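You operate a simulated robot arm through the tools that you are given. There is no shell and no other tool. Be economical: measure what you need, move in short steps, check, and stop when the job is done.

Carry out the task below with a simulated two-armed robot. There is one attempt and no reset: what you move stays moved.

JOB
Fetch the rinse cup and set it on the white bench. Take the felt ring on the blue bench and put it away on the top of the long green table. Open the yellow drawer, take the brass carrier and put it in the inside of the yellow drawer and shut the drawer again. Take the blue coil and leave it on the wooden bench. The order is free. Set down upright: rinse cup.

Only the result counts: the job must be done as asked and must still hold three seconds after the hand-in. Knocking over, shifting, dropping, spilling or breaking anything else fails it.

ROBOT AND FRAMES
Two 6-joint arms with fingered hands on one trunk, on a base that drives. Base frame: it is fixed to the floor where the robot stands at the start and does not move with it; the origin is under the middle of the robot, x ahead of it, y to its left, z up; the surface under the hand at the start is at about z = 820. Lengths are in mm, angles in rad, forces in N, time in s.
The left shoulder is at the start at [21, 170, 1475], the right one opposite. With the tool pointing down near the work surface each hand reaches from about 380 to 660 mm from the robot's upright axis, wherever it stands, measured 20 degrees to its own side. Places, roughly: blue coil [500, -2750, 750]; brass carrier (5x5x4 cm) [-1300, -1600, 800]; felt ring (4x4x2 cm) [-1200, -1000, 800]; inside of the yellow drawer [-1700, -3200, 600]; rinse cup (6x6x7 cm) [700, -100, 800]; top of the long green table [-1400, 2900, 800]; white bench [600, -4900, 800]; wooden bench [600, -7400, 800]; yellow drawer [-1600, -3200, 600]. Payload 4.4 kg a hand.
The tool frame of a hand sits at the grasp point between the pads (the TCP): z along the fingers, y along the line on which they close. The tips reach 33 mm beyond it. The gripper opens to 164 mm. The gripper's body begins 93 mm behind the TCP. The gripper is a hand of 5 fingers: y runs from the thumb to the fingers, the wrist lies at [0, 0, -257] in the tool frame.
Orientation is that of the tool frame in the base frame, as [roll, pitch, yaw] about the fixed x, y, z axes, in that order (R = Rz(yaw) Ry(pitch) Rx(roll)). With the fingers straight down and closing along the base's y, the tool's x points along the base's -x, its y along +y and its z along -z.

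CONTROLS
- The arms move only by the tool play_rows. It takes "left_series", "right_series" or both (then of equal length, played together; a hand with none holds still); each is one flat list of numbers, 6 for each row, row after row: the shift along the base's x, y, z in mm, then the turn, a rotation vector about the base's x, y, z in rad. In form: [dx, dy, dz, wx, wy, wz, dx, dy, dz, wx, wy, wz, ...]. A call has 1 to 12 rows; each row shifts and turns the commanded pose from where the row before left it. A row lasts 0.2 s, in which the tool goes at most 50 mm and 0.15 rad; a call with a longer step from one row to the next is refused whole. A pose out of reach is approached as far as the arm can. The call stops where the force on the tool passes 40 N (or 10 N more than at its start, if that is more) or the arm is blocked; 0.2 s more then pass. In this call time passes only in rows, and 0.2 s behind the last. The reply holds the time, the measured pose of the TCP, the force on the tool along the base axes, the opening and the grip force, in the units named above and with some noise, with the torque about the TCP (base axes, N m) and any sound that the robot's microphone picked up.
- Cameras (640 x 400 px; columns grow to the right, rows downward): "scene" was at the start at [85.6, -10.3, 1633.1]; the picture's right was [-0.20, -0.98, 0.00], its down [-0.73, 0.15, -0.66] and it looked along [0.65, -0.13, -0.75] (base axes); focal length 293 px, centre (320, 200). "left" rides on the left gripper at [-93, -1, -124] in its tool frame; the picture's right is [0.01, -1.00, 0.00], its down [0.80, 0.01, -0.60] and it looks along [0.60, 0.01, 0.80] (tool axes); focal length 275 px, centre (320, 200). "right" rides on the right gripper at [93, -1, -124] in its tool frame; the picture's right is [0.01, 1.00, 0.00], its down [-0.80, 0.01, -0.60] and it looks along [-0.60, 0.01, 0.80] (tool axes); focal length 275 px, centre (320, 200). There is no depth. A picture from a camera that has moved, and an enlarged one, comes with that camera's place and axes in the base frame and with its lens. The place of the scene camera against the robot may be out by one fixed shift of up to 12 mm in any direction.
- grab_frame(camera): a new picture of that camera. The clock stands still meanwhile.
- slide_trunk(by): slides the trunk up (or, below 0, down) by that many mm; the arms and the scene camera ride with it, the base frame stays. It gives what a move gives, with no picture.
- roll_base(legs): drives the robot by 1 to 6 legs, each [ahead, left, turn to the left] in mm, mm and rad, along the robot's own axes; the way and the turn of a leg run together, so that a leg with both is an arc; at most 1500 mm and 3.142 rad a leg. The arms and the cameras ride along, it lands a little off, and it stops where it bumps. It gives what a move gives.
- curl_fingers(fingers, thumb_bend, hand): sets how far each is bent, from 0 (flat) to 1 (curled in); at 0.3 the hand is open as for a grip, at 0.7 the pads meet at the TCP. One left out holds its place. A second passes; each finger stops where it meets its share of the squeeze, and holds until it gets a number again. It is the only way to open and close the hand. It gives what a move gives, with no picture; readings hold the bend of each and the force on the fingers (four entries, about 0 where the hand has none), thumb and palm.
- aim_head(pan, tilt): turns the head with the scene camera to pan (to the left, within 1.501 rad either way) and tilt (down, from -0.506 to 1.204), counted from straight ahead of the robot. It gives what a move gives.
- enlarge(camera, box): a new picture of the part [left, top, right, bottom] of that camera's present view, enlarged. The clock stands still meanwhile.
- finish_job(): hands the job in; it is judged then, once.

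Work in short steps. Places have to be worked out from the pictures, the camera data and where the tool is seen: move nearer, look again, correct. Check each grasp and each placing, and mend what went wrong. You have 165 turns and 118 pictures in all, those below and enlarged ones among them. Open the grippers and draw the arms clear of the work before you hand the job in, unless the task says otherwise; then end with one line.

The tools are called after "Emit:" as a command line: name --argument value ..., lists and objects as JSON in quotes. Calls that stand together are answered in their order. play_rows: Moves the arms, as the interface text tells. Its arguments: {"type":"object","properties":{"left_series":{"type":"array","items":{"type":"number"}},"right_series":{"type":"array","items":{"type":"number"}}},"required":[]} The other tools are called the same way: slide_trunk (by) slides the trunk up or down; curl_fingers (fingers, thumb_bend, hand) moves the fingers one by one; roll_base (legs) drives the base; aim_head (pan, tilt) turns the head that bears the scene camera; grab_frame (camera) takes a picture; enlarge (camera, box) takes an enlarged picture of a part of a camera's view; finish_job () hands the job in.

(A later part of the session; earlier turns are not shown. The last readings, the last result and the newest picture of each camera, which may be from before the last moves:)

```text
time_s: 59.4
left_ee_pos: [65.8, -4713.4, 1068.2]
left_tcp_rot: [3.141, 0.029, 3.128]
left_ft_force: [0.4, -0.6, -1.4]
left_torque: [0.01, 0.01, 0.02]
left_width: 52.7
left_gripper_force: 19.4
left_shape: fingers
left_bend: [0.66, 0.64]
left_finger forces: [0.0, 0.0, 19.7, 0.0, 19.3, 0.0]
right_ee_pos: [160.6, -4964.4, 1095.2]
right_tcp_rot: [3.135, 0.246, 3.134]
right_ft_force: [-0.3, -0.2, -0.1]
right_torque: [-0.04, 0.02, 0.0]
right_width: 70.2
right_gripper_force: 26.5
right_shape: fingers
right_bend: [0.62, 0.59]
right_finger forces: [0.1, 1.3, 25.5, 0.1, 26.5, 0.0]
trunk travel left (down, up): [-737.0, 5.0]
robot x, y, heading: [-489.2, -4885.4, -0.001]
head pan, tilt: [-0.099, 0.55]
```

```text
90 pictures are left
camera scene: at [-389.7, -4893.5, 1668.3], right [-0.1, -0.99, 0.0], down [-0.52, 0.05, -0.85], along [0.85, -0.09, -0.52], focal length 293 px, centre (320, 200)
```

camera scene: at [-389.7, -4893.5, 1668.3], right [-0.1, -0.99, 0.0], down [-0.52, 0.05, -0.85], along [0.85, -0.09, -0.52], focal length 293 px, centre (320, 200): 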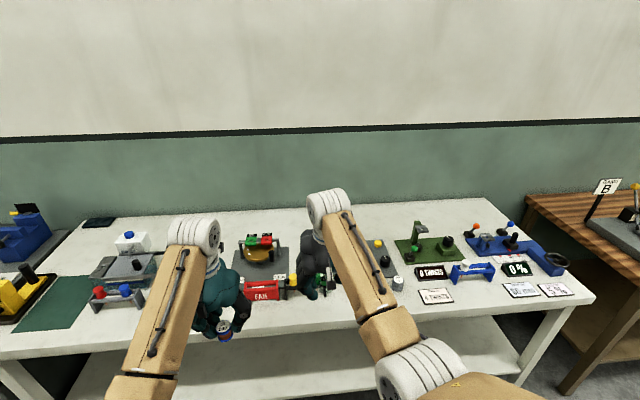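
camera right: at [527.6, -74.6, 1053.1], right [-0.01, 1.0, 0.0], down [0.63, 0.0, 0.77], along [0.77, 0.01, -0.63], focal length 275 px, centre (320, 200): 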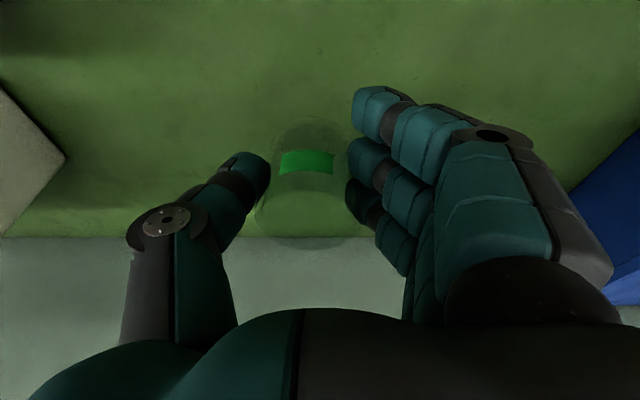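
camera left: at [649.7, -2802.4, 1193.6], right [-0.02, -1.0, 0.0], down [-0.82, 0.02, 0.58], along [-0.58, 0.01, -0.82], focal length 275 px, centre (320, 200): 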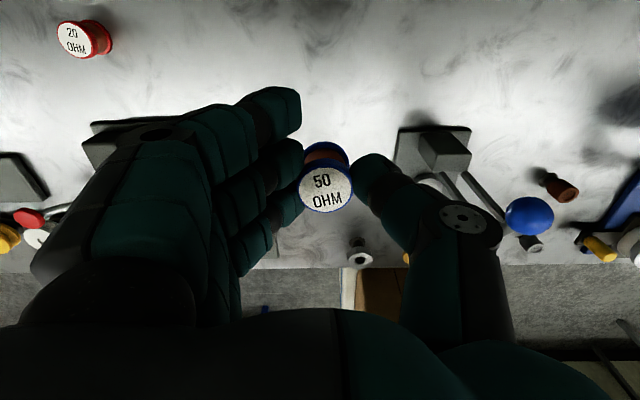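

I look with the right hand camera, which faces the bench past the cup, to find a free spot.

Emit:
grab_frame --camera "right"

Emit:
enlarge --camera "scene" --box '[220, 220, 460, 370]'

```text
89 pictures are left
camera right: at [40.3, -4965.5, 1193.0], right [-0.01, 1.0, 0.0], down [0.63, 0.0, 0.78], along [0.78, 0.01, -0.63], focal length 275 px, centre (320, 200)
```

right: 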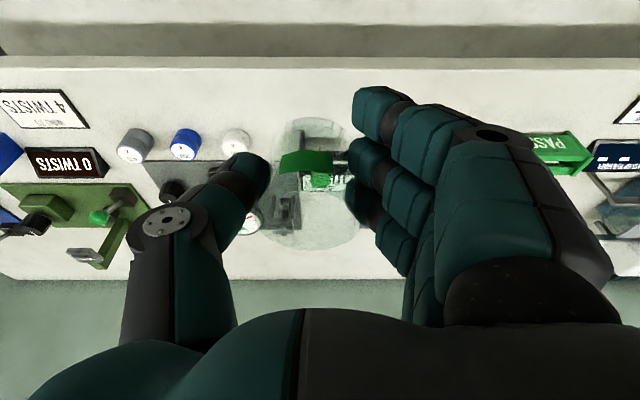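

```text
2.67 times, centred on (340, 295) of scene
camera zoom: at [-389.7, -4893.5, 1668.3], right [-0.1, -0.99, 0.0], down [-0.52, 0.05, -0.85], along [0.85, -0.09, -0.52], focal length 781 px, centre (267, -53)
```

zoom: 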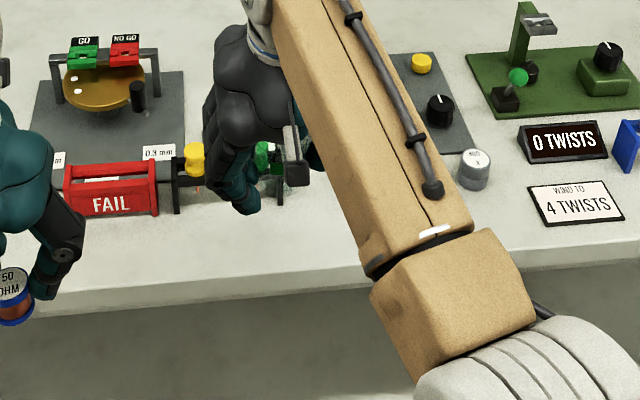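

The area ahead is crowded; the bench portion further left looks freer, so I shift 350 mm left and look again.

Emit:
roll_base --legs '[[0, 350, 0]]'

Emit:
grab_frame --camera "scene"

Emit:
grab_frame --camera "right"

```text
time_s: 61.6
left_ee_pos: [68.1, -4361.3, 1068.3]
left_tcp_rot: [-3.14, 0.028, 3.129]
left_ft_force: [0.1, -0.2, -1.2]
left_torque: [0.01, 0.04, 0.02]
left_width: 52.6
left_gripper_force: 19.6
left_shape: fingers
left_bend: [0.66, 0.64]
left_finger forces: [0.1, 0.0, 19.7, 0.0, 19.5, 0.0]
right_ee_pos: [162.0, -4610.3, 1093.7]
right_tcp_rot: [3.134, 0.245, 3.134]
right_ft_force: [-0.4, -0.2, -0.1]
right_torque: [-0.01, 0.02, 0.04]
right_width: 70.0
right_gripper_force: 26.9
right_shape: fingers
right_bend: [0.62, 0.59]
right_finger forces: [0.1, 1.2, 25.6, 0.0, 26.7, 0.1]
trunk travel left (down, up): [-737.0, 5.0]
robot x, y, heading: [-488.9, -4534.2, -0.005]
head pan, tilt: [-0.099, 0.55]
```

```text
87 pictures are left
camera scene: at [-388.5, -4539.4, 1668.3], right [-0.1, -0.99, 0.0], down [-0.52, 0.05, -0.85], along [0.85, -0.09, -0.52], focal length 293 px, centre (320, 200)
```

scene: 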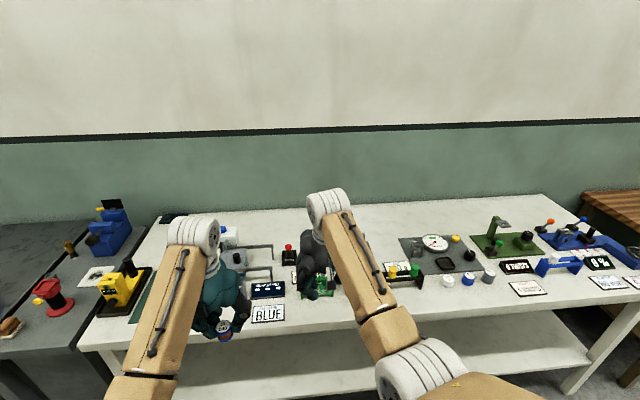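

```text
86 pictures are left
camera right: at [41.4, -4611.9, 1193.0], right [-0.01, 1.0, 0.0], down [0.63, 0.0, 0.78], along [0.78, 0.01, -0.63], focal length 275 px, centre (320, 200)
```

right: 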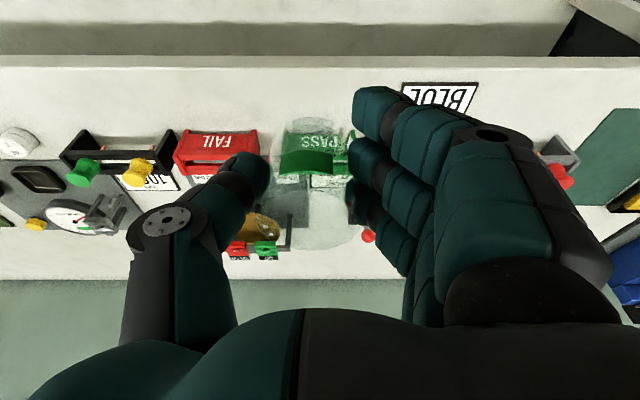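

The front strip of the white bench (x ≈ 210–300) in front of the FAIL/PASS boxes is free; I choose [252, -4640]. I drive closer so this lies comfortably within the right hand's reach.

Emit:
roll_base --legs '[[141, 44, 0.005]]'

Emit:
grab_frame --camera "scene"

```text
time_s: 63.0
left_ee_pos: [210.7, -4315.0, 1067.0]
left_tcp_rot: [-3.14, 0.028, 3.131]
left_ft_force: [0.6, 0.7, -1.8]
left_torque: [-0.01, 0.07, 0.0]
left_width: 52.6
left_gripper_force: 19.4
left_shape: fingers
left_bend: [0.66, 0.64]
left_finger forces: [0.0, 0.0, 19.7, 0.1, 19.4, 0.1]
right_ee_pos: [304.2, -4563.8, 1093.8]
right_tcp_rot: [3.134, 0.242, 3.138]
right_ft_force: [0.3, -0.3, -1.2]
right_torque: [-0.03, 0.04, -0.01]
right_width: 70.2
right_gripper_force: 27.1
right_shape: fingers
right_bend: [0.62, 0.59]
right_finger forces: [0.1, 1.2, 25.5, 0.1, 26.5, 0.0]
trunk travel left (down, up): [-737.0, 5.0]
robot x, y, heading: [-342.4, -4492.7, 0.001]
head pan, tilt: [-0.099, 0.55]
```

```text
85 pictures are left
camera scene: at [-245.1, -4495.8, 1668.2], right [-0.1, -1.0, 0.0], down [-0.52, 0.05, -0.85], along [0.85, -0.08, -0.52], focal length 293 px, centre (320, 200)
```

scene: 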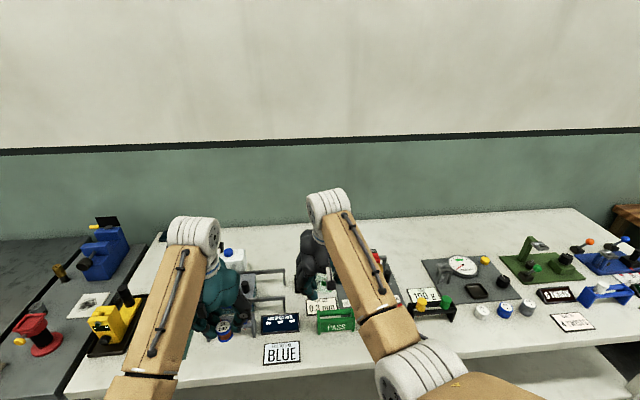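

PASS box front is at x ≈ 325, bench edge ≈ 205. I bring the right hand to [254, -4640] and lower to ~930.

Emit:
play_rows --right_series '[-8, -13, 0, 0, 0, 0, -8, -13, 0, 0, 0, 0, -8, -13, 0, 0, 0, 0, -8, -13, -20, 0, 0, 0, -9, -13, -30, 0, 0, 0, -9, -11, -35, 0, 0, 0, 0, 0, -35, 0, 0, 0, 0, 0, -35, 0, 0, 0]'

Emit:
grab_frame --camera "right"

Emit:
grab_frame --camera "scene"

```text
time_s: 64.8
left_ee_pos: [209.1, -4315.7, 1067.4]
left_tcp_rot: [3.141, 0.029, 3.131]
left_ft_force: [-0.3, 0.1, -0.6]
left_torque: [-0.01, 0.0, -0.03]
left_width: 52.8
left_gripper_force: 19.4
left_shape: fingers
left_bend: [0.66, 0.64]
left_finger forces: [0.1, 0.0, 19.7, 0.1, 19.5, 0.0]
right_ee_pos: [252.6, -4641.1, 938.6]
right_tcp_rot: [3.132, 0.246, 3.138]
right_ft_force: [0.6, 0.1, -0.7]
right_torque: [0.0, 0.01, 0.0]
right_width: 70.3
right_gripper_force: 26.1
right_shape: fingers
right_bend: [0.62, 0.59]
right_finger forces: [0.0, 1.1, 25.7, 0.1, 26.5, 0.0]
trunk travel left (down, up): [-737.0, 5.0]
robot x, y, heading: [-346.7, -4490.8, -0.001]
head pan, tilt: [-0.099, 0.55]
```

```text
84 pictures are left
camera right: at [132.8, -4643.2, 1038.0], right [-0.01, 1.0, 0.0], down [0.63, 0.0, 0.78], along [0.78, 0.01, -0.63], focal length 275 px, centre (320, 200)
```

right: 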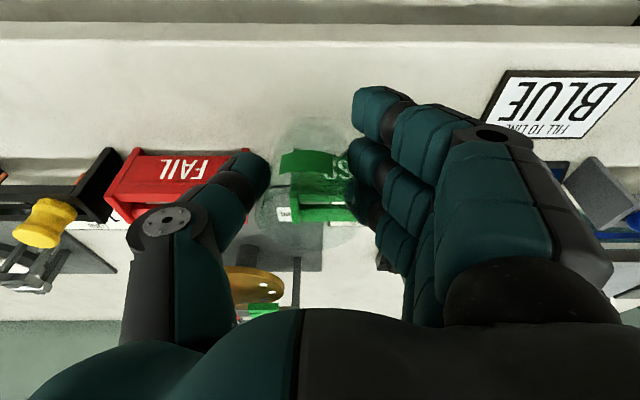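

```text
83 pictures are left
camera scene: at [-246.4, -4496.6, 1668.3], right [-0.1, -1.0, 0.0], down [-0.52, 0.05, -0.85], along [0.85, -0.08, -0.52], focal length 293 px, centre (320, 200)
```

scene: 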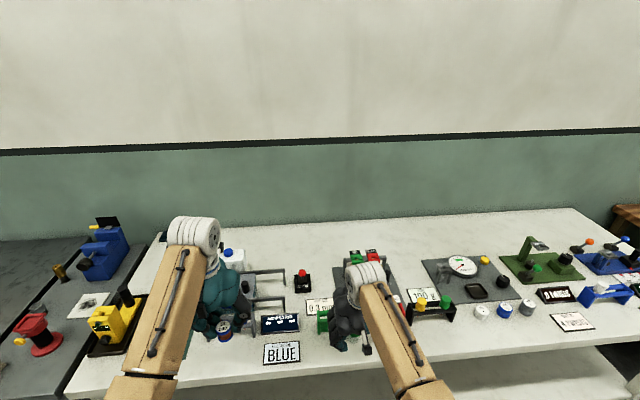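

Edge top at x ≈ 217, boxes start at 328; I centre the cup at x = 268 and lower to contact.

Emit:
play_rows --right_series '[8, 0, 0, 0, 0, 0, 8, 0, -10, 0, 0, 0, 0, 0, -20, 0, 0, 0, 0, 0, -15, 0, 0, 0, 0, 0, -8, 0, 0, 0, 0, 0, -5, 0, 0, 0]'

```text
time_s: 65.8
left_ee_pos: [207.3, -4315.7, 1069.5]
left_tcp_rot: [-3.141, 0.029, 3.129]
left_ft_force: [0.1, 0.1, -0.5]
left_torque: [0.0, 0.08, 0.01]
left_width: 52.6
left_gripper_force: 19.8
left_shape: fingers
left_bend: [0.66, 0.64]
left_finger forces: [0.0, 0.0, 19.7, 0.0, 19.4, 0.0]
right_ee_pos: [275.9, -4636.8, 908.4]
right_tcp_rot: [3.128, 0.264, 3.141]
right_ft_force: [-18.9, -1.7, 32.3]
right_torque: [0.82, -0.63, 0.25]
right_width: 69.7
right_gripper_force: 44.8
right_shape: fingers
right_bend: [0.65, 0.59]
right_finger forces: [0.1, 2.0, 26.7, 29.9, 31.3, 0.1]
trunk travel left (down, up): [-737.0, 5.0]
robot x, y, heading: [-344.3, -4494.9, -0.001]
head pan, tilt: [-0.099, 0.55]
stopped in row 4 (right hand): the force on the tool passed its limit at 45 N (the readings are from after the stop); the commanded pose is now the measured one
```

Unexpected contact at z 908; I rise slightly and look.

Emit:
play_rows --right_series '[0, 0, 12, 0, 0, 0]'

Emit:
grab_frame --camera "right"

Emit:
enlarge --camera "scene" --box '[240, 220, 480, 370]'

```text
time_s: 66.2
left_ee_pos: [208.3, -4315.6, 1066.3]
left_tcp_rot: [3.14, 0.028, 3.131]
left_ft_force: [-0.3, 0.0, 0.0]
left_torque: [0.03, 0.03, -0.03]
left_width: 52.6
left_gripper_force: 19.8
left_shape: fingers
left_bend: [0.66, 0.64]
left_finger forces: [0.0, 0.0, 19.7, 0.0, 19.3, 0.0]
right_ee_pos: [274.7, -4638.5, 914.9]
right_tcp_rot: [3.132, 0.255, 3.137]
right_ft_force: [0.3, -0.5, -1.0]
right_torque: [0.01, -0.01, 0.0]
right_width: 70.1
right_gripper_force: 25.1
right_shape: fingers
right_bend: [0.64, 0.59]
right_finger forces: [0.0, 1.1, 24.1, 0.1, 24.9, 0.0]
trunk travel left (down, up): [-737.0, 5.0]
robot x, y, heading: [-345.0, -4494.7, 0.002]
head pan, tilt: [-0.099, 0.55]
```

```text
82 pictures are left
camera right: at [152.5, -4641.4, 1012.2], right [-0.01, 1.0, 0.01], down [0.62, 0.0, 0.78], along [0.78, 0.01, -0.62], focal length 275 px, centre (320, 200)
```

right: 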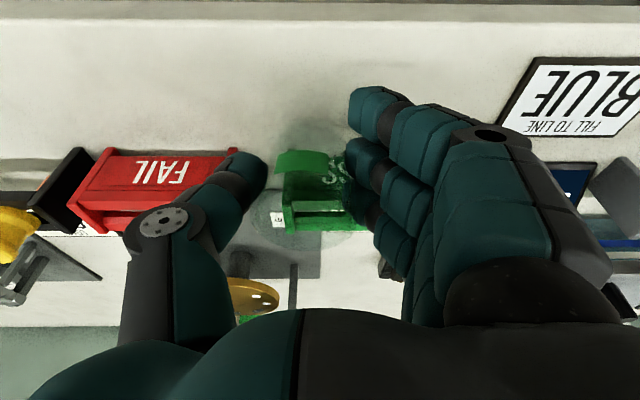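

```text
2.67 times, centred on (360, 295) of scene
camera zoom: at [-246.1, -4496.5, 1668.1], right [-0.1, -1.0, 0.0], down [-0.52, 0.05, -0.85], along [0.85, -0.08, -0.52], focal length 781 px, centre (213, -53)
```

zoom: 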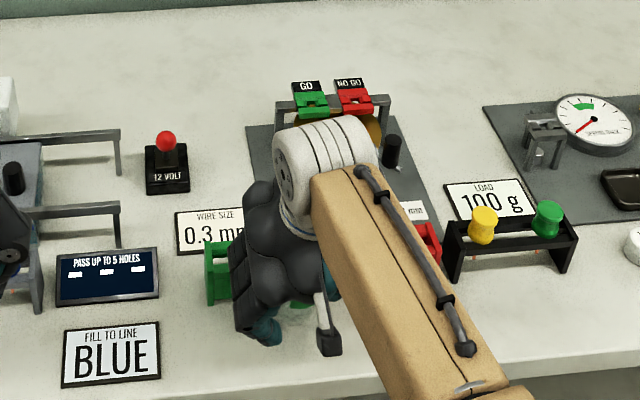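

The far finger met the PASS box's top. I shift the cup to x ≈ 260, y ≈ -4576, where that finger falls into the gap beside the PASS box, and look again.

Emit:
play_rows --right_series '[-6, 0, 20, 0, 0, 0, -8, 20, 0, 0, 0, 0, 0, 21, 0, 0, 0, 0, 0, 21, 0, 0, 0, 0]'

Emit:
grab_frame --camera "right"

```text
time_s: 67.2
left_ee_pos: [209.5, -4314.6, 1068.0]
left_tcp_rot: [-3.14, 0.029, 3.13]
left_ft_force: [-0.3, 0.9, -0.4]
left_torque: [-0.02, -0.05, -0.02]
left_width: 52.7
left_gripper_force: 19.3
left_shape: fingers
left_bend: [0.66, 0.64]
left_finger forces: [0.0, 0.0, 19.6, 0.0, 19.4, 0.1]
right_ee_pos: [259.8, -4575.6, 937.2]
right_tcp_rot: [3.132, 0.256, 3.141]
right_ft_force: [0.4, 0.2, 1.1]
right_torque: [-0.01, 0.02, -0.02]
right_width: 69.9
right_gripper_force: 24.6
right_shape: fingers
right_bend: [0.64, 0.59]
right_finger forces: [0.0, 1.0, 24.1, 0.1, 24.9, 0.0]
trunk travel left (down, up): [-737.0, 5.0]
robot x, y, heading: [-348.3, -4493.3, 0.005]
head pan, tilt: [-0.099, 0.55]
```

```text
80 pictures are left
camera right: at [138.0, -4577.7, 1033.7], right [-0.01, 1.0, 0.01], down [0.62, 0.0, 0.78], along [0.78, 0.01, -0.62], focal length 275 px, centre (320, 200)
```

right: 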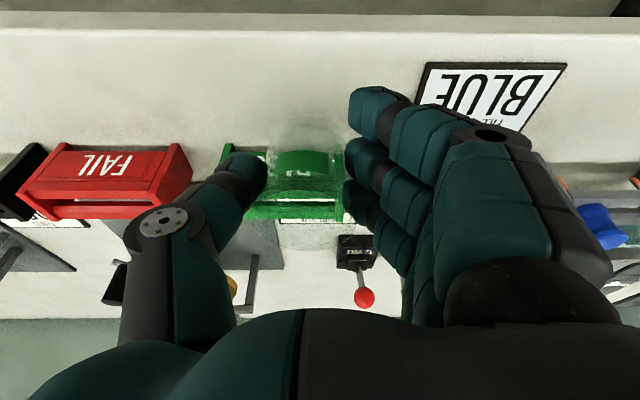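

Clearances look fine; I lower toward contact in small steps.

Emit:
play_rows --right_series '[0, 0, -20, 0, 0, 0, 0, 0, -18, 0, 0, 0, 0, 0, -10, 0, 0, 0, 0, 0, -6, 0, 0, 0, 0, 0, -4, 0, 0, 0]'

Emit:
grab_frame --camera "right"

```text
time_s: 68.4
left_ee_pos: [208.3, -4315.3, 1069.2]
left_tcp_rot: [-3.141, 0.03, 3.132]
left_ft_force: [0.1, 0.4, -1.2]
left_torque: [0.0, 0.03, 0.03]
left_width: 52.6
left_gripper_force: 19.5
left_shape: fingers
left_bend: [0.66, 0.64]
left_finger forces: [0.0, 0.0, 19.8, 0.0, 19.4, 0.0]
right_ee_pos: [259.2, -4575.5, 879.1]
right_tcp_rot: [3.129, 0.258, 3.139]
right_ft_force: [-5.6, 1.5, 3.0]
right_torque: [0.13, -0.13, 0.23]
right_width: 70.3
right_gripper_force: 27.8
right_shape: fingers
right_bend: [0.64, 0.59]
right_finger forces: [0.0, 1.1, 23.9, 5.8, 24.9, 0.0]
trunk travel left (down, up): [-737.0, 5.0]
robot x, y, heading: [-347.7, -4492.7, 0.003]
head pan, tilt: [-0.099, 0.55]
```

```text
79 pictures are left
camera right: at [137.9, -4578.2, 975.7], right [-0.01, 1.0, 0.01], down [0.62, 0.0, 0.78], along [0.78, 0.02, -0.62], focal length 275 px, centre (320, 200)
```

right: 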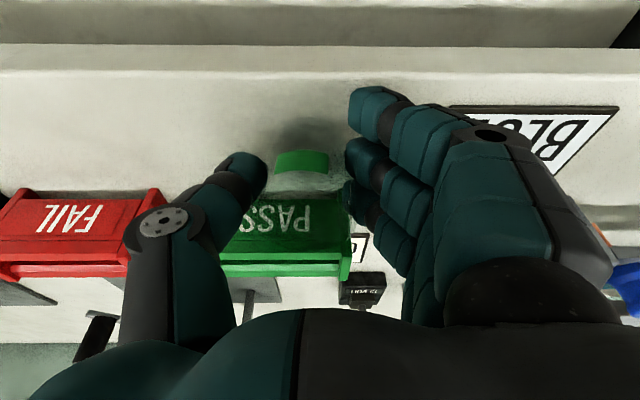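

The far finger grazes the PASS box corner (6 N); I ease off by (-4, +5) and lower the last few mm.

Emit:
play_rows --right_series '[-4, 5, 0, 0, 0, 0, 0, 0, -3, 0, 0, 0, 0, 0, -2, 0, 0, 0]'

```text
time_s: 69.2
left_ee_pos: [209.5, -4316.5, 1067.7]
left_tcp_rot: [-3.141, 0.028, 3.131]
left_ft_force: [-0.6, -0.1, 0.1]
left_torque: [0.02, 0.0, -0.03]
left_width: 52.6
left_gripper_force: 19.4
left_shape: fingers
left_bend: [0.66, 0.64]
left_finger forces: [0.0, 0.0, 19.7, 0.0, 19.5, 0.0]
right_ee_pos: [255.9, -4570.6, 873.5]
right_tcp_rot: [3.13, 0.258, 3.14]
right_ft_force: [-0.2, -0.5, 1.1]
right_torque: [-0.05, 0.03, -0.01]
right_width: 70.4
right_gripper_force: 25.3
right_shape: fingers
right_bend: [0.64, 0.59]
right_finger forces: [0.1, 1.0, 24.1, 0.0, 25.1, 0.0]
trunk travel left (down, up): [-737.0, 5.0]
robot x, y, heading: [-345.6, -4495.4, -0.004]
head pan, tilt: [-0.099, 0.55]
```

No bench contact yet; I lower a few mm more.

Emit:
play_rows --right_series '[0, 0, -2, 0, 0, 0, 0, 0, -2, 0, 0, 0, 0, 0, -2, 0, 0, 0]'

Emit:
enlarge --camera "right" --box '[200, 60, 400, 260]'

```text
time_s: 70.0
left_ee_pos: [208.3, -4314.9, 1069.7]
left_tcp_rot: [-3.139, 0.031, 3.13]
left_ft_force: [-0.2, -0.6, -1.3]
left_torque: [-0.01, 0.0, -0.01]
left_width: 52.6
left_gripper_force: 19.6
left_shape: fingers
left_bend: [0.66, 0.64]
left_finger forces: [0.1, 0.0, 19.8, 0.0, 19.4, 0.1]
right_ee_pos: [258.1, -4570.5, 870.7]
right_tcp_rot: [3.129, 0.265, 3.14]
right_ft_force: [-1.5, -1.2, 25.1]
right_torque: [-0.9, -0.16, -0.04]
right_width: 69.8
right_gripper_force: 30.7
right_shape: fingers
right_bend: [0.63, 0.6]
right_finger forces: [0.0, 1.2, 29.2, 0.0, 30.8, 0.1]
trunk travel left (down, up): [-737.0, 5.0]
robot x, y, heading: [-340.1, -4492.8, -0.001]
head pan, tilt: [-0.099, 0.55]
```

```text
2.00 times, centred on (300, 160) of right
camera zoom: at [135.0, -4573.4, 967.1], right [-0.01, 1.0, 0.01], down [0.62, 0.0, 0.79], along [0.79, 0.02, -0.62], focal length 551 px, centre (360, 280)
```

zoom: 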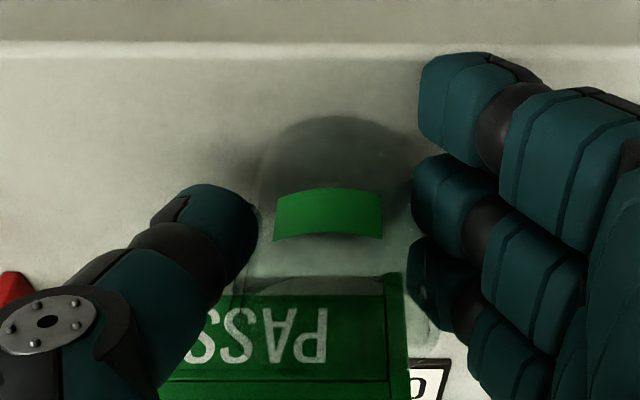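

The cup rests on the bench, with a visible margin to the edge. I relieve 2 mm of press and open gently (thumb more, fingers slightly).

Emit:
play_rows --right_series '[0, 0, 2.5, 0, 0, 0]'

Emit:
curl_fingers --hand "right" --fingers 0.58 --thumb_bend 0.5

Emit:
enlarge --camera "right" --box '[200, 60, 400, 260]'

```text
time_s: 70.4
left_ee_pos: [207.3, -4315.6, 1068.1]
left_tcp_rot: [-3.141, 0.031, 3.132]
left_ft_force: [-0.3, 0.4, -0.6]
left_torque: [0.01, -0.01, 0.01]
left_width: 52.7
left_gripper_force: 19.8
left_shape: fingers
left_bend: [0.66, 0.64]
left_finger forces: [0.0, 0.0, 19.6, 0.0, 19.3, 0.0]
right_ee_pos: [257.5, -4569.7, 872.5]
right_tcp_rot: [3.129, 0.26, 3.139]
right_ft_force: [4.7, -0.6, 17.3]
right_torque: [-0.58, -0.26, 0.12]
right_width: 70.1
right_gripper_force: 29.3
right_shape: fingers
right_bend: [0.63, 0.6]
right_finger forces: [0.0, 1.0, 29.3, 0.0, 28.7, 0.0]
trunk travel left (down, up): [-737.0, 5.0]
robot x, y, heading: [-344.8, -4493.3, -0.002]
head pan, tilt: [-0.099, 0.55]
```

```text
time_s: 71.4
left_ee_pos: [207.5, -4315.8, 1069.5]
left_tcp_rot: [-3.141, 0.03, 3.13]
left_ft_force: [0.3, 0.0, -1.9]
left_torque: [0.01, 0.02, -0.02]
left_width: 52.5
left_gripper_force: 19.4
left_shape: fingers
left_bend: [0.66, 0.64]
left_finger forces: [0.0, 0.0, 19.8, 0.0, 19.4, 0.0]
right_ee_pos: [255.3, -4571.8, 872.0]
right_tcp_rot: [3.132, 0.256, 3.14]
right_ft_force: [2.8, -7.0, 22.1]
right_torque: [0.42, 0.71, 0.21]
right_width: 82.1
right_gripper_force: 11.1
right_shape: fingers
right_bend: [0.59, 0.5]
right_finger forces: [21.5, 0.1, 0.0, 0.1, 0.0, 0.0]
trunk travel left (down, up): [-737.0, 5.0]
robot x, y, heading: [-342.8, -4491.1, 0.001]
head pan, tilt: [-0.099, 0.55]
```

```text
2.00 times, centred on (300, 160) of right
camera zoom: at [133.9, -4574.5, 967.8], right [-0.01, 1.0, 0.01], down [0.62, 0.0, 0.78], along [0.78, 0.01, -0.62], focal length 551 px, centre (360, 280)
```

zoom: 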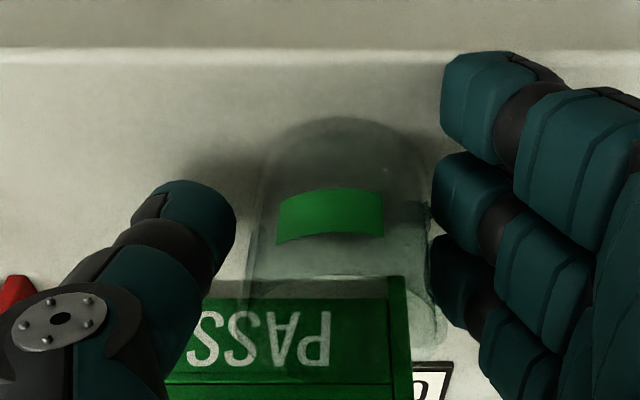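

The cup stands free. I raise the hand slowly, drifting slightly toward the finger side.

Emit:
play_rows --right_series '[0, 2, 8, 0, 0, 0, 0, 2, 10, 0, 0, 0, 0, 0, 20, 0, 0, 0, 0, 0, 30, 0, 0, 0, 0, 0, 30, 0, 0, 0]'

Emit:
grab_frame --camera "right"

```text
time_s: 72.6
left_ee_pos: [209.3, -4315.8, 1068.8]
left_tcp_rot: [-3.141, 0.028, 3.131]
left_ft_force: [-0.3, -0.6, -1.1]
left_torque: [0.02, 0.02, 0.02]
left_width: 52.7
left_gripper_force: 19.1
left_shape: fingers
left_bend: [0.66, 0.64]
left_finger forces: [0.0, 0.0, 19.6, 0.0, 19.5, 0.0]
right_ee_pos: [256.1, -4566.5, 967.7]
right_tcp_rot: [3.131, 0.255, 3.137]
right_ft_force: [1.2, -0.3, 0.5]
right_torque: [0.02, -0.05, -0.01]
right_width: 85.5
right_gripper_force: 0.0
right_shape: fingers
right_bend: [0.57, 0.5]
right_finger forces: [0.0, 0.1, 0.0, 0.0, 0.0, 0.1]
trunk travel left (down, up): [-737.0, 5.0]
robot x, y, heading: [-346.9, -4494.1, 0.001]
head pan, tilt: [-0.099, 0.55]
```

```text
76 pictures are left
camera right: at [134.9, -4569.9, 1064.7], right [-0.01, 1.0, 0.01], down [0.62, 0.0, 0.78], along [0.78, 0.01, -0.62], focal length 275 px, centre (320, 200)
```

right: 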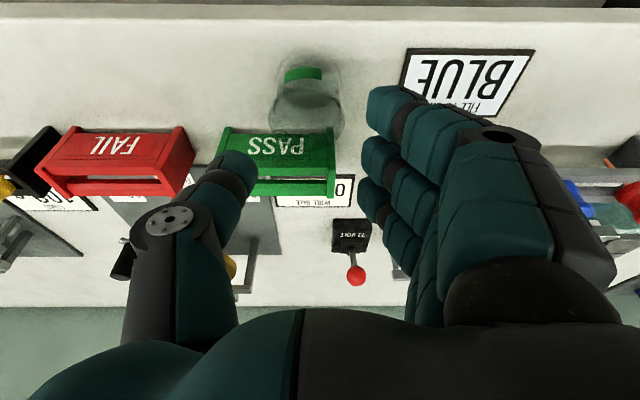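

The cup stands upright on the white bench. I raise the right hand, back away and strafe toward the wooden bench.

Emit:
play_rows --right_series '[0, 0, 40, 0, 0, 0, 0, 0, 45, 0, 0, 0, 0, 0, 45, 0, 0, 0]'

Emit:
roll_base --legs '[[-140, 0, 0], [0, -1300, 0]]'

Emit:
aim_head --pan -0.7 --tilt 0.5

Emit:
grab_frame --camera "scene"

```text
time_s: 73.4
left_ee_pos: [209.0, -4315.8, 1068.2]
left_tcp_rot: [3.141, 0.028, 3.131]
left_ft_force: [-0.2, -0.6, -0.6]
left_torque: [-0.04, 0.0, -0.03]
left_width: 52.7
left_gripper_force: 19.9
left_shape: fingers
left_bend: [0.66, 0.64]
left_finger forces: [0.0, 0.0, 19.6, 0.0, 19.4, 0.1]
right_ee_pos: [257.2, -4566.0, 1098.6]
right_tcp_rot: [3.129, 0.258, 3.14]
right_ft_force: [-0.2, -0.2, -0.2]
right_torque: [0.01, 0.0, 0.03]
right_width: 85.1
right_gripper_force: 0.0
right_shape: fingers
right_bend: [0.57, 0.5]
right_finger forces: [0.0, 0.0, 0.1, 0.0, 0.1, 0.0]
trunk travel left (down, up): [-737.0, 5.0]
robot x, y, heading: [-343.2, -4493.2, -0.0]
head pan, tilt: [-0.099, 0.55]
```

```text
time_s: 80.9
left_ee_pos: [57.9, -5626.3, 1067.4]
left_tcp_rot: [3.141, 0.027, 3.113]
left_ft_force: [-0.3, -0.9, -1.0]
left_torque: [0.03, 0.03, -0.03]
left_width: 52.5
left_gripper_force: 19.5
left_shape: fingers
left_bend: [0.66, 0.64]
left_finger forces: [0.0, 0.1, 19.6, 0.0, 19.4, 0.0]
right_ee_pos: [103.5, -5879.5, 1098.6]
right_tcp_rot: [3.13, 0.257, 3.121]
right_ft_force: [-0.8, -0.8, -0.2]
right_torque: [0.02, -0.01, 0.01]
right_width: 85.3
right_gripper_force: 0.0
right_shape: fingers
right_bend: [0.57, 0.5]
right_finger forces: [0.0, 0.0, 0.0, 0.1, 0.0, 0.0]
trunk travel left (down, up): [-737.0, 5.0]
robot x, y, heading: [-493.5, -5794.9, -0.02]
head pan, tilt: [-0.099, 0.55]
```

```text
time_s: 81.9
left_ee_pos: [59.7, -5626.7, 1066.9]
left_tcp_rot: [3.141, 0.028, 3.113]
left_ft_force: [-0.6, 0.4, -0.7]
left_torque: [0.02, 0.0, -0.01]
left_width: 52.6
left_gripper_force: 19.3
left_shape: fingers
left_bend: [0.66, 0.64]
left_finger forces: [0.1, 0.0, 19.7, 0.0, 19.5, 0.0]
right_ee_pos: [103.6, -5879.4, 1099.0]
right_tcp_rot: [3.128, 0.257, 3.122]
right_ft_force: [0.2, 1.2, 0.1]
right_torque: [0.0, 0.02, -0.01]
right_width: 85.3
right_gripper_force: 0.1
right_shape: fingers
right_bend: [0.57, 0.5]
right_finger forces: [0.0, 0.0, 0.0, 0.0, 0.0, 0.1]
trunk travel left (down, up): [-737.0, 5.0]
robot x, y, heading: [-497.2, -5791.2, -0.019]
head pan, tilt: [-0.7, 0.499]
```

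```text
75 pictures are left
camera scene: at [-419.8, -5848.6, 1672.9], right [-0.66, -0.75, 0.0], down [-0.36, 0.31, -0.88], along [0.66, -0.58, -0.48], focal length 293 px, centre (320, 200)
```

scene: 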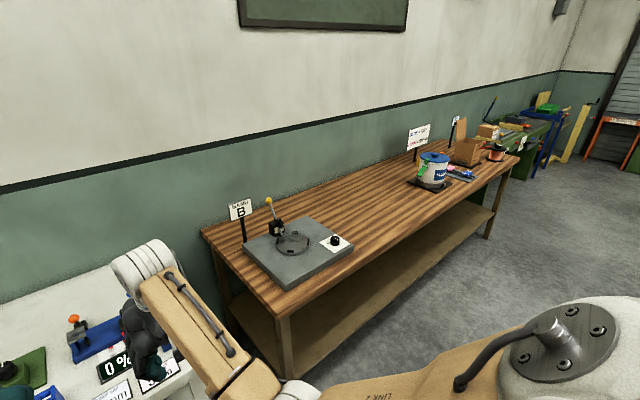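

The middle of the wooden bench is empty (around y -6950, front edge x ≈ 267). I strafe there and approach.

Emit:
roll_base --legs '[[0, -1340, 0.019], [500, 0, 0]]'

Emit:
grab_frame --camera "left"

```text
time_s: 91.1
left_ee_pos: [548.1, -6947.8, 1067.9]
left_tcp_rot: [3.141, 0.028, 3.13]
left_ft_force: [-0.4, 0.3, -1.8]
left_torque: [0.01, 0.04, -0.02]
left_width: 52.7
left_gripper_force: 19.4
left_shape: fingers
left_bend: [0.66, 0.64]
left_finger forces: [0.0, 0.0, 19.8, 0.0, 19.3, 0.0]
right_ee_pos: [595.8, -7197.9, 1097.9]
right_tcp_rot: [3.132, 0.256, 3.137]
right_ft_force: [0.8, 0.0, -0.3]
right_torque: [0.04, 0.02, 0.02]
right_width: 85.7
right_gripper_force: 0.1
right_shape: fingers
right_bend: [0.57, 0.5]
right_finger forces: [0.0, 0.1, 0.0, 0.0, 0.0, 0.1]
trunk travel left (down, up): [-737.0, 5.0]
robot x, y, heading: [-5.6, -7121.2, -0.005]
head pan, tilt: [-0.7, 0.499]
```

```text
74 pictures are left
camera left: at [637.7, -6949.7, 1193.9], right [-0.02, -1.0, 0.0], down [-0.82, 0.02, 0.58], along [-0.58, 0.01, -0.82], focal length 275 px, centre (320, 200)
```

left: 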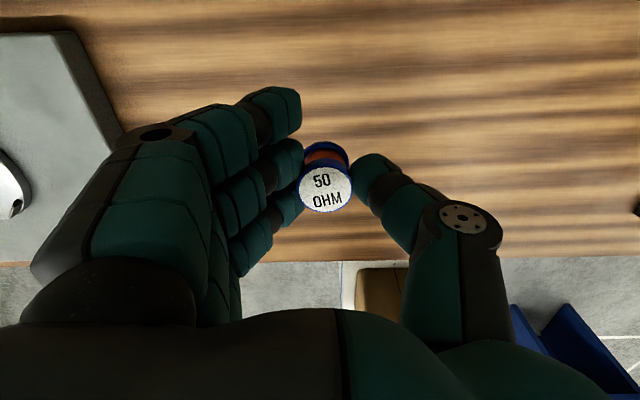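

Clear wood below. I lower the coil to just above the bench, bringing it to x ≈ 450.

Emit:
play_rows --left_series '[-14, -5, -25, 0, 0, 0, -14, -5, -25, 0, 0, 0, -14, -5, -25, 0, 0, 0, -14, -5, -25, 0, 0, 0, -14, -5, -25, 0, 0, 0, -14, -5, -25, 0, 0, 0, -14, 0, -20, 0, 0, 0, 0, 0, -12, 0, 0, 0]'

Emit:
grab_frame --camera "left"

```text
time_s: 92.9
left_ee_pos: [451.1, -6974.0, 887.1]
left_tcp_rot: [3.138, 0.031, 3.129]
left_ft_force: [-0.2, 0.3, -1.0]
left_torque: [-0.01, -0.01, -0.02]
left_width: 52.9
left_gripper_force: 19.4
left_shape: fingers
left_bend: [0.66, 0.64]
left_finger forces: [0.0, 0.0, 19.6, 0.0, 19.1, 0.0]
right_ee_pos: [595.3, -7199.6, 1098.7]
right_tcp_rot: [3.128, 0.256, 3.139]
right_ft_force: [-0.8, 0.2, 0.5]
right_torque: [0.0, 0.01, -0.02]
right_width: 85.6
right_gripper_force: 0.1
right_shape: fingers
right_bend: [0.57, 0.5]
right_finger forces: [0.0, 0.1, 0.1, 0.0, 0.0, 0.1]
trunk travel left (down, up): [-737.0, 5.0]
robot x, y, heading: [-8.9, -7126.6, -0.006]
head pan, tilt: [-0.7, 0.499]
```

```text
73 pictures are left
camera left: at [539.6, -6977.9, 1012.3], right [-0.02, -1.0, 0.0], down [-0.82, 0.02, 0.58], along [-0.58, 0.02, -0.82], focal length 275 px, centre (320, 200)
```

left: 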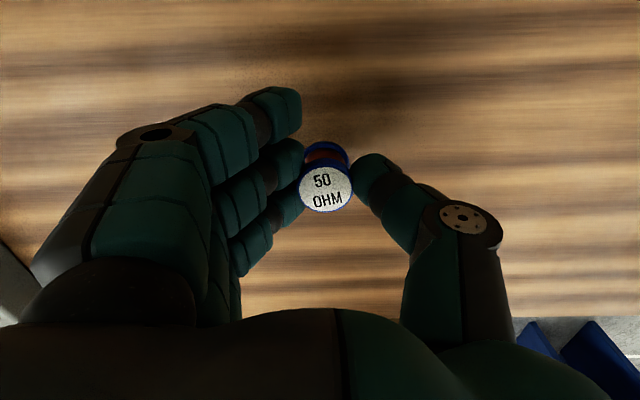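

I lower in small steps until contact.

Emit:
play_rows --left_series '[0, 0, -8, 0, 0, 0, 0, 0, -5, 0, 0, 0, 0, 0, -3, 0, 0, 0, 0, 0, -2, 0, 0, 0]'

```text
time_s: 93.9
left_ee_pos: [448.7, -6979.2, 869.3]
left_tcp_rot: [-3.138, 0.029, 3.127]
left_ft_force: [-0.8, -0.1, 1.0]
left_torque: [0.0, -0.02, -0.02]
left_width: 52.4
left_gripper_force: 20.0
left_shape: fingers
left_bend: [0.66, 0.65]
left_finger forces: [0.0, 0.1, 20.0, 0.0, 20.1, 0.1]
right_ee_pos: [593.8, -7198.0, 1097.8]
right_tcp_rot: [3.13, 0.256, 3.139]
right_ft_force: [-0.5, -0.5, -0.3]
right_torque: [0.02, -0.02, 0.0]
right_width: 85.3
right_gripper_force: 0.2
right_shape: fingers
right_bend: [0.57, 0.5]
right_finger forces: [0.0, 0.1, 0.0, 0.0, 0.0, 0.0]
trunk travel left (down, up): [-737.0, 5.0]
robot x, y, heading: [-9.2, -7127.0, 0.0]
head pan, tilt: [-0.7, 0.499]
```

Light touch perhaps; a little further to confirm.

Emit:
play_rows --left_series '[0, 0, -2, 0, 0, 0, 0, 0, -2, 0, 0, 0]'

```text
time_s: 94.5
left_ee_pos: [449.9, -6978.4, 868.1]
left_tcp_rot: [-3.138, 0.035, 3.131]
left_ft_force: [-3.7, -1.0, 29.1]
left_torque: [-0.16, 0.22, -0.04]
left_width: 52.3
left_gripper_force: 25.2
left_shape: fingers
left_bend: [0.67, 0.66]
left_finger forces: [0.1, 0.1, 25.5, 0.0, 24.6, 0.0]
right_ee_pos: [593.6, -7199.1, 1099.2]
right_tcp_rot: [3.13, 0.26, 3.138]
right_ft_force: [-0.2, -0.3, 0.1]
right_torque: [-0.05, 0.03, -0.02]
right_width: 85.3
right_gripper_force: 0.1
right_shape: fingers
right_bend: [0.57, 0.5]
right_finger forces: [0.1, 0.0, 0.0, 0.0, 0.0, 0.0]
trunk travel left (down, up): [-737.0, 5.0]
robot x, y, heading: [-4.6, -7126.6, -0.002]
head pan, tilt: [-0.7, 0.499]
```

Contact at z ≈ 868. I relieve 2 mm and open the left hand, then rise.

Emit:
play_rows --left_series '[0, 0, 3, 0, 0, 0]'

Emit:
curl_fingers --hand "left" --fingers 0.5 --thumb_bend 0.5

Emit:
play_rows --left_series '[0, 0, 10, 0, 0, 0, 0, 0, 20, 0, 0, 0, 0, 0, 30, 0, 0, 0, 0, 0, 30, 0, 0, 0, 10, 0, 30, 0, 0, 0, 20, 0, 30, 0, 0, 0, 30, 0, 25, 0, 0, 0, 30, 0, 25, 0, 0, 0]'

Emit:
grab_frame --camera "left"

```text
time_s: 94.9
left_ee_pos: [449.6, -6978.0, 869.0]
left_tcp_rot: [3.14, 0.034, 3.129]
left_ft_force: [2.7, -1.1, 16.7]
left_torque: [-0.17, -0.02, 0.0]
left_width: 52.3
left_gripper_force: 22.7
left_shape: fingers
left_bend: [0.67, 0.66]
left_finger forces: [0.0, 0.0, 21.5, 0.0, 23.7, 0.0]
right_ee_pos: [594.0, -7199.1, 1097.9]
right_tcp_rot: [3.128, 0.259, 3.137]
right_ft_force: [-0.4, -0.8, -0.1]
right_torque: [0.01, 0.03, 0.02]
right_width: 85.4
right_gripper_force: 0.1
right_shape: fingers
right_bend: [0.57, 0.5]
right_finger forces: [0.0, 0.1, 0.0, 0.0, 0.1, 0.1]
trunk travel left (down, up): [-737.0, 5.0]
robot x, y, heading: [-5.8, -7124.1, -0.004]
head pan, tilt: [-0.7, 0.499]
```

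```text
time_s: 95.9
left_ee_pos: [449.4, -6976.9, 866.9]
left_tcp_rot: [-3.141, 0.027, 3.129]
left_ft_force: [-1.1, -0.7, -0.4]
left_torque: [0.03, 0.01, -0.01]
left_width: 98.4
left_gripper_force: 0.0
left_shape: fingers
left_bend: [0.5, 0.5]
left_finger forces: [0.0, 0.1, 0.1, 0.0, 0.0, 0.0]
right_ee_pos: [595.0, -7198.1, 1098.6]
right_tcp_rot: [3.13, 0.254, 3.139]
right_ft_force: [-0.2, 0.0, -0.4]
right_torque: [0.01, -0.01, 0.0]
right_width: 85.3
right_gripper_force: 0.0
right_shape: fingers
right_bend: [0.57, 0.5]
right_finger forces: [0.0, 0.0, 0.0, 0.1, 0.0, 0.0]
trunk travel left (down, up): [-737.0, 5.0]
robot x, y, heading: [-7.7, -7125.8, -0.001]
head pan, tilt: [-0.7, 0.499]
```

```text
time_s: 97.7
left_ee_pos: [541.3, -6979.5, 1065.4]
left_tcp_rot: [-3.141, 0.029, 3.13]
left_ft_force: [-0.1, -0.2, 0.1]
left_torque: [-0.01, 0.02, 0.02]
left_width: 99.5
left_gripper_force: 0.1
left_shape: fingers
left_bend: [0.5, 0.5]
left_finger forces: [0.0, 0.0, 0.0, 0.1, 0.0, 0.0]
right_ee_pos: [595.7, -7198.1, 1097.8]
right_tcp_rot: [3.13, 0.257, 3.137]
right_ft_force: [1.0, -0.6, -1.3]
right_torque: [0.01, 0.03, 0.0]
right_width: 85.3
right_gripper_force: 0.0
right_shape: fingers
right_bend: [0.57, 0.5]
right_finger forces: [0.0, 0.0, 0.1, 0.0, 0.1, 0.1]
trunk travel left (down, up): [-737.0, 5.0]
robot x, y, heading: [-6.9, -7125.3, 0.005]
head pan, tilt: [-0.7, 0.499]
```

```text
72 pictures are left
camera left: at [630.8, -6981.4, 1191.4], right [-0.03, -1.0, 0.0], down [-0.82, 0.02, 0.58], along [-0.58, 0.01, -0.82], focal length 275 px, centre (320, 200)
```

left: 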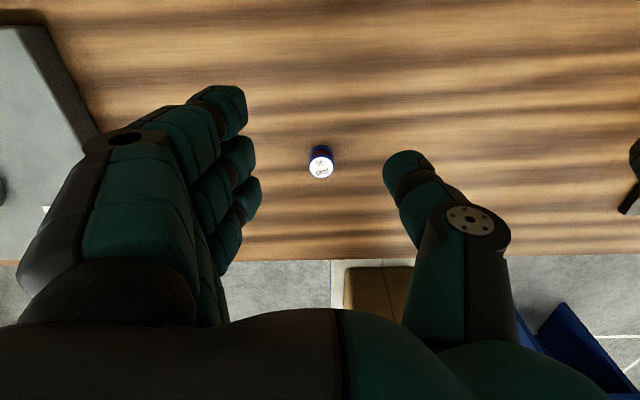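

The coil stands on the wooden bench. I back away, turn left to face +y along the corridor, and look.

Emit:
roll_base --legs '[[-480, 0, 0], [0, 0, 1.571], [1300, 0, 0]]'

Emit:
aim_head --pan 0.25 --tilt 0.35

Emit:
grab_frame --camera "scene"

```text
time_s: 110.5
left_ee_pos: [-639.0, -5274.2, 1064.5]
left_tcp_rot: [-3.14, 0.03, -1.578]
left_ft_force: [-0.5, 0.6, -0.1]
left_torque: [0.0, 0.04, -0.03]
left_width: 99.1
left_gripper_force: 0.0
left_shape: fingers
left_bend: [0.5, 0.5]
left_finger forces: [0.0, 0.0, 0.0, 0.1, 0.0, 0.1]
right_ee_pos: [-419.9, -5218.3, 1098.0]
right_tcp_rot: [3.131, 0.257, -1.571]
right_ft_force: [0.2, 0.6, -0.1]
right_torque: [-0.03, 0.02, -0.03]
right_width: 85.5
right_gripper_force: 0.0
right_shape: fingers
right_bend: [0.57, 0.5]
right_finger forces: [0.1, 0.1, 0.0, 0.1, 0.0, 0.1]
trunk travel left (down, up): [-737.0, 5.0]
robot x, y, heading: [-490.4, -5825.1, 1.571]
head pan, tilt: [-0.7, 0.499]
```

```text
time_s: 111.7
left_ee_pos: [-639.6, -5276.3, 1065.6]
left_tcp_rot: [3.14, 0.03, -1.58]
left_ft_force: [0.3, 0.0, 0.4]
left_torque: [0.02, -0.01, 0.01]
left_width: 99.3
left_gripper_force: 0.0
left_shape: fingers
left_bend: [0.5, 0.5]
left_finger forces: [0.0, 0.0, 0.0, 0.0, 0.0, 0.0]
right_ee_pos: [-419.4, -5218.7, 1098.3]
right_tcp_rot: [3.131, 0.258, -1.571]
right_ft_force: [0.3, 0.1, 0.4]
right_torque: [-0.01, 0.01, -0.03]
right_width: 85.5
right_gripper_force: 0.2
right_shape: fingers
right_bend: [0.57, 0.5]
right_finger forces: [0.1, 0.0, 0.0, 0.1, 0.1, 0.1]
trunk travel left (down, up): [-737.0, 5.0]
robot x, y, heading: [-487.7, -5817.7, 1.573]
head pan, tilt: [0.25, 0.351]
```

```text
71 pictures are left
camera scene: at [-516.8, -5715.6, 1686.5], right [0.97, 0.25, 0.0], down [0.09, -0.33, -0.94], along [-0.23, 0.91, -0.34], focal length 293 px, centre (320, 200)
```

scene: 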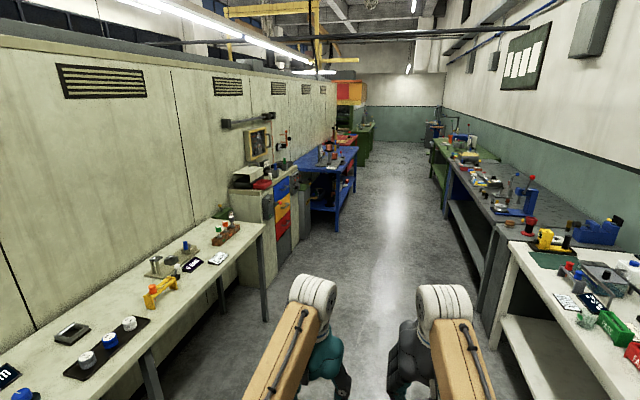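

Now I drive up the corridor to y ≈ -1350 beside the blue bench and look left.

Emit:
roll_base --legs '[[1490, 0, 0], [1490, 0, 0], [1480, -150, 0]]'

Emit:
aim_head --pan 1.3 --tilt 0.55

Emit:
grab_frame --camera "scene"

```text
time_s: 132.9
left_ee_pos: [-475.8, -852.3, 1065.1]
left_tcp_rot: [3.141, 0.031, -1.586]
left_ft_force: [-0.1, 0.5, -0.1]
left_torque: [-0.02, -0.03, 0.0]
left_width: 99.3
left_gripper_force: 0.1
left_shape: fingers
left_bend: [0.5, 0.5]
left_finger forces: [0.0, 0.0, 0.1, 0.0, 0.0, 0.0]
right_ee_pos: [-254.1, -797.4, 1098.9]
right_tcp_rot: [3.131, 0.256, -1.581]
right_ft_force: [-0.2, 0.5, -0.6]
right_torque: [-0.01, 0.0, 0.02]
right_width: 85.2
right_gripper_force: 0.1
right_shape: fingers
right_bend: [0.57, 0.5]
right_finger forces: [0.0, 0.0, 0.0, 0.0, 0.1, 0.0]
trunk travel left (down, up): [-737.0, 5.0]
robot x, y, heading: [-331.9, -1401.9, 1.566]
head pan, tilt: [0.25, 0.351]
```

```text
time_s: 134.2
left_ee_pos: [-475.0, -852.0, 1064.9]
left_tcp_rot: [3.14, 0.03, -1.588]
left_ft_force: [0.2, 0.4, -0.1]
left_torque: [-0.01, -0.02, -0.02]
left_width: 99.1
left_gripper_force: 0.1
left_shape: fingers
left_bend: [0.5, 0.5]
left_finger forces: [0.1, 0.0, 0.0, 0.1, 0.0, 0.0]
right_ee_pos: [-254.0, -797.0, 1099.5]
right_tcp_rot: [3.129, 0.256, -1.579]
right_ft_force: [0.6, 0.0, 0.0]
right_torque: [-0.03, -0.02, 0.0]
right_width: 85.3
right_gripper_force: 0.1
right_shape: fingers
right_bend: [0.57, 0.5]
right_finger forces: [0.0, 0.0, 0.0, 0.0, 0.1, 0.0]
trunk travel left (down, up): [-737.0, 5.0]
robot x, y, heading: [-330.1, -1396.8, 1.566]
head pan, tilt: [1.3, 0.55]
```

```text
70 pictures are left
camera scene: at [-419.7, -1358.9, 1668.3], right [0.27, 0.96, 0.0], down [0.5, -0.14, -0.85], along [-0.82, 0.23, -0.52], focal length 293 px, centre (320, 200)
```

scene: 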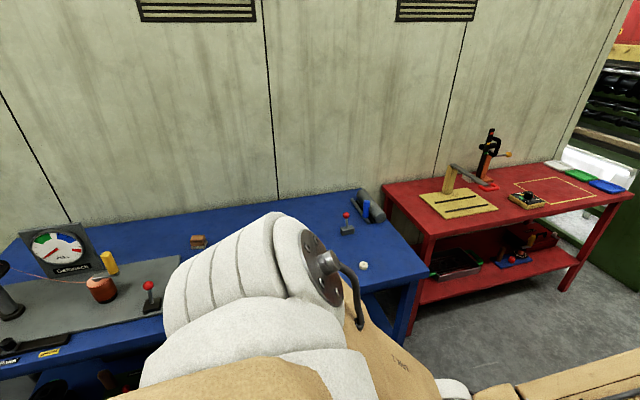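

Ring seen at about [-1207, -958], a brown block at about [-1537, -1605]. I turn to face the blue bench and look at both.

Emit:
roll_base --legs '[[0, 0, 1.575]]'

Emit:
aim_head --pan 0.0 --tilt 0.55

Emit:
grab_frame --camera "scene"

```text
time_s: 138.4
left_ee_pos: [-876.3, -1549.8, 1065.6]
left_tcp_rot: [-3.14, 0.029, -0.003]
left_ft_force: [-1.2, 0.3, -0.2]
left_torque: [0.01, -0.01, 0.01]
left_width: 99.2
left_gripper_force: 0.1
left_shape: fingers
left_bend: [0.5, 0.5]
left_finger forces: [0.1, 0.1, 0.0, 0.0, 0.1, 0.0]
right_ee_pos: [-932.7, -1329.4, 1099.2]
right_tcp_rot: [3.128, 0.257, 0.006]
right_ft_force: [0.0, -1.0, 0.1]
right_torque: [-0.02, 0.0, 0.02]
right_width: 85.4
right_gripper_force: 0.1
right_shape: fingers
right_bend: [0.57, 0.5]
right_finger forces: [0.0, 0.1, 0.0, 0.1, 0.1, 0.0]
trunk travel left (down, up): [-737.0, 5.0]
robot x, y, heading: [-333.4, -1397.6, -3.135]
head pan, tilt: [1.3, 0.55]
```

```text
time_s: 139.9
left_ee_pos: [-877.6, -1548.3, 1065.8]
left_tcp_rot: [-3.14, 0.029, -0.004]
left_ft_force: [-0.7, 0.2, 0.4]
left_torque: [0.02, -0.02, -0.02]
left_width: 99.0
left_gripper_force: 0.1
left_shape: fingers
left_bend: [0.5, 0.5]
left_finger forces: [0.0, 0.0, 0.1, 0.0, 0.1, 0.0]
right_ee_pos: [-934.6, -1330.0, 1098.7]
right_tcp_rot: [3.129, 0.256, 0.006]
right_ft_force: [0.1, 0.4, 0.7]
right_torque: [0.02, 0.02, -0.01]
right_width: 85.4
right_gripper_force: 0.0
right_shape: fingers
right_bend: [0.57, 0.5]
right_finger forces: [0.0, 0.0, 0.1, 0.1, 0.0, 0.1]
trunk travel left (down, up): [-737.0, 5.0]
robot x, y, heading: [-330.1, -1399.0, -3.134]
head pan, tilt: [0.0, 0.55]
```

```text
69 pictures are left
camera scene: at [-433.6, -1394.7, 1668.3], right [-0.01, 1.0, 0.0], down [0.52, 0.0, -0.85], along [-0.85, -0.01, -0.52], focal length 293 px, centre (320, 200)
```

scene: 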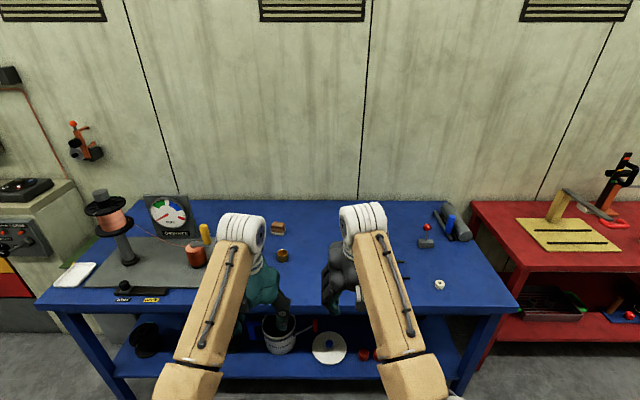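

Emit:
enlarge --camera "scene" --box '[240, 200, 400, 300]'

Emit:
enlarge --camera "scene" --box '[370, 220, 490, 310]'

```text
4.00 times, centred on (320, 250) of scene
camera zoom: at [-433.6, -1394.7, 1668.3], right [-0.01, 1.0, 0.0], down [0.52, 0.0, -0.85], along [-0.85, -0.01, -0.52], focal length 1172 px, centre (320, 0)
```

zoom: 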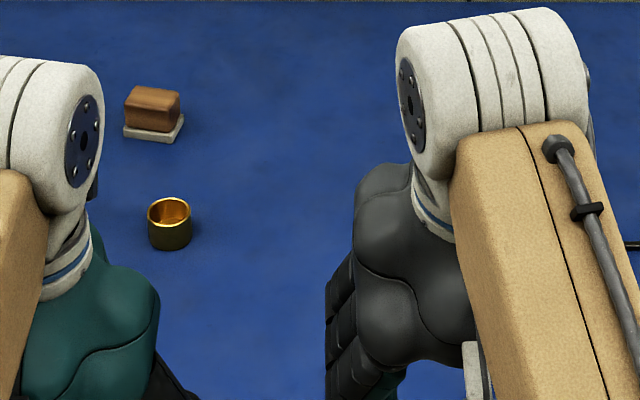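

```text
4.44 times, centred on (430, 265) of scene
camera zoom: at [-433.6, -1394.7, 1668.3], right [-0.01, 1.0, 0.0], down [0.52, 0.0, -0.85], along [-0.85, -0.01, -0.52], focal length 1302 px, centre (-169, -89)
```

zoom: 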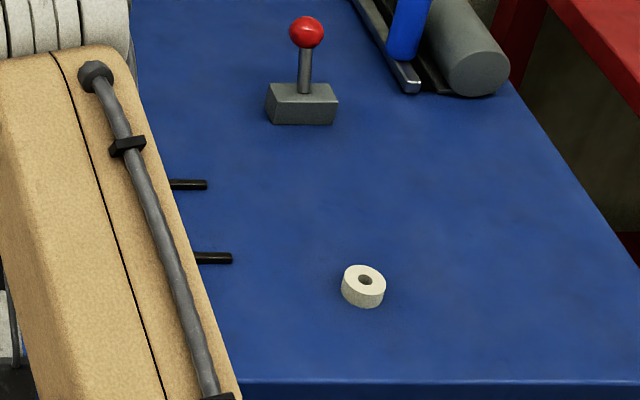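

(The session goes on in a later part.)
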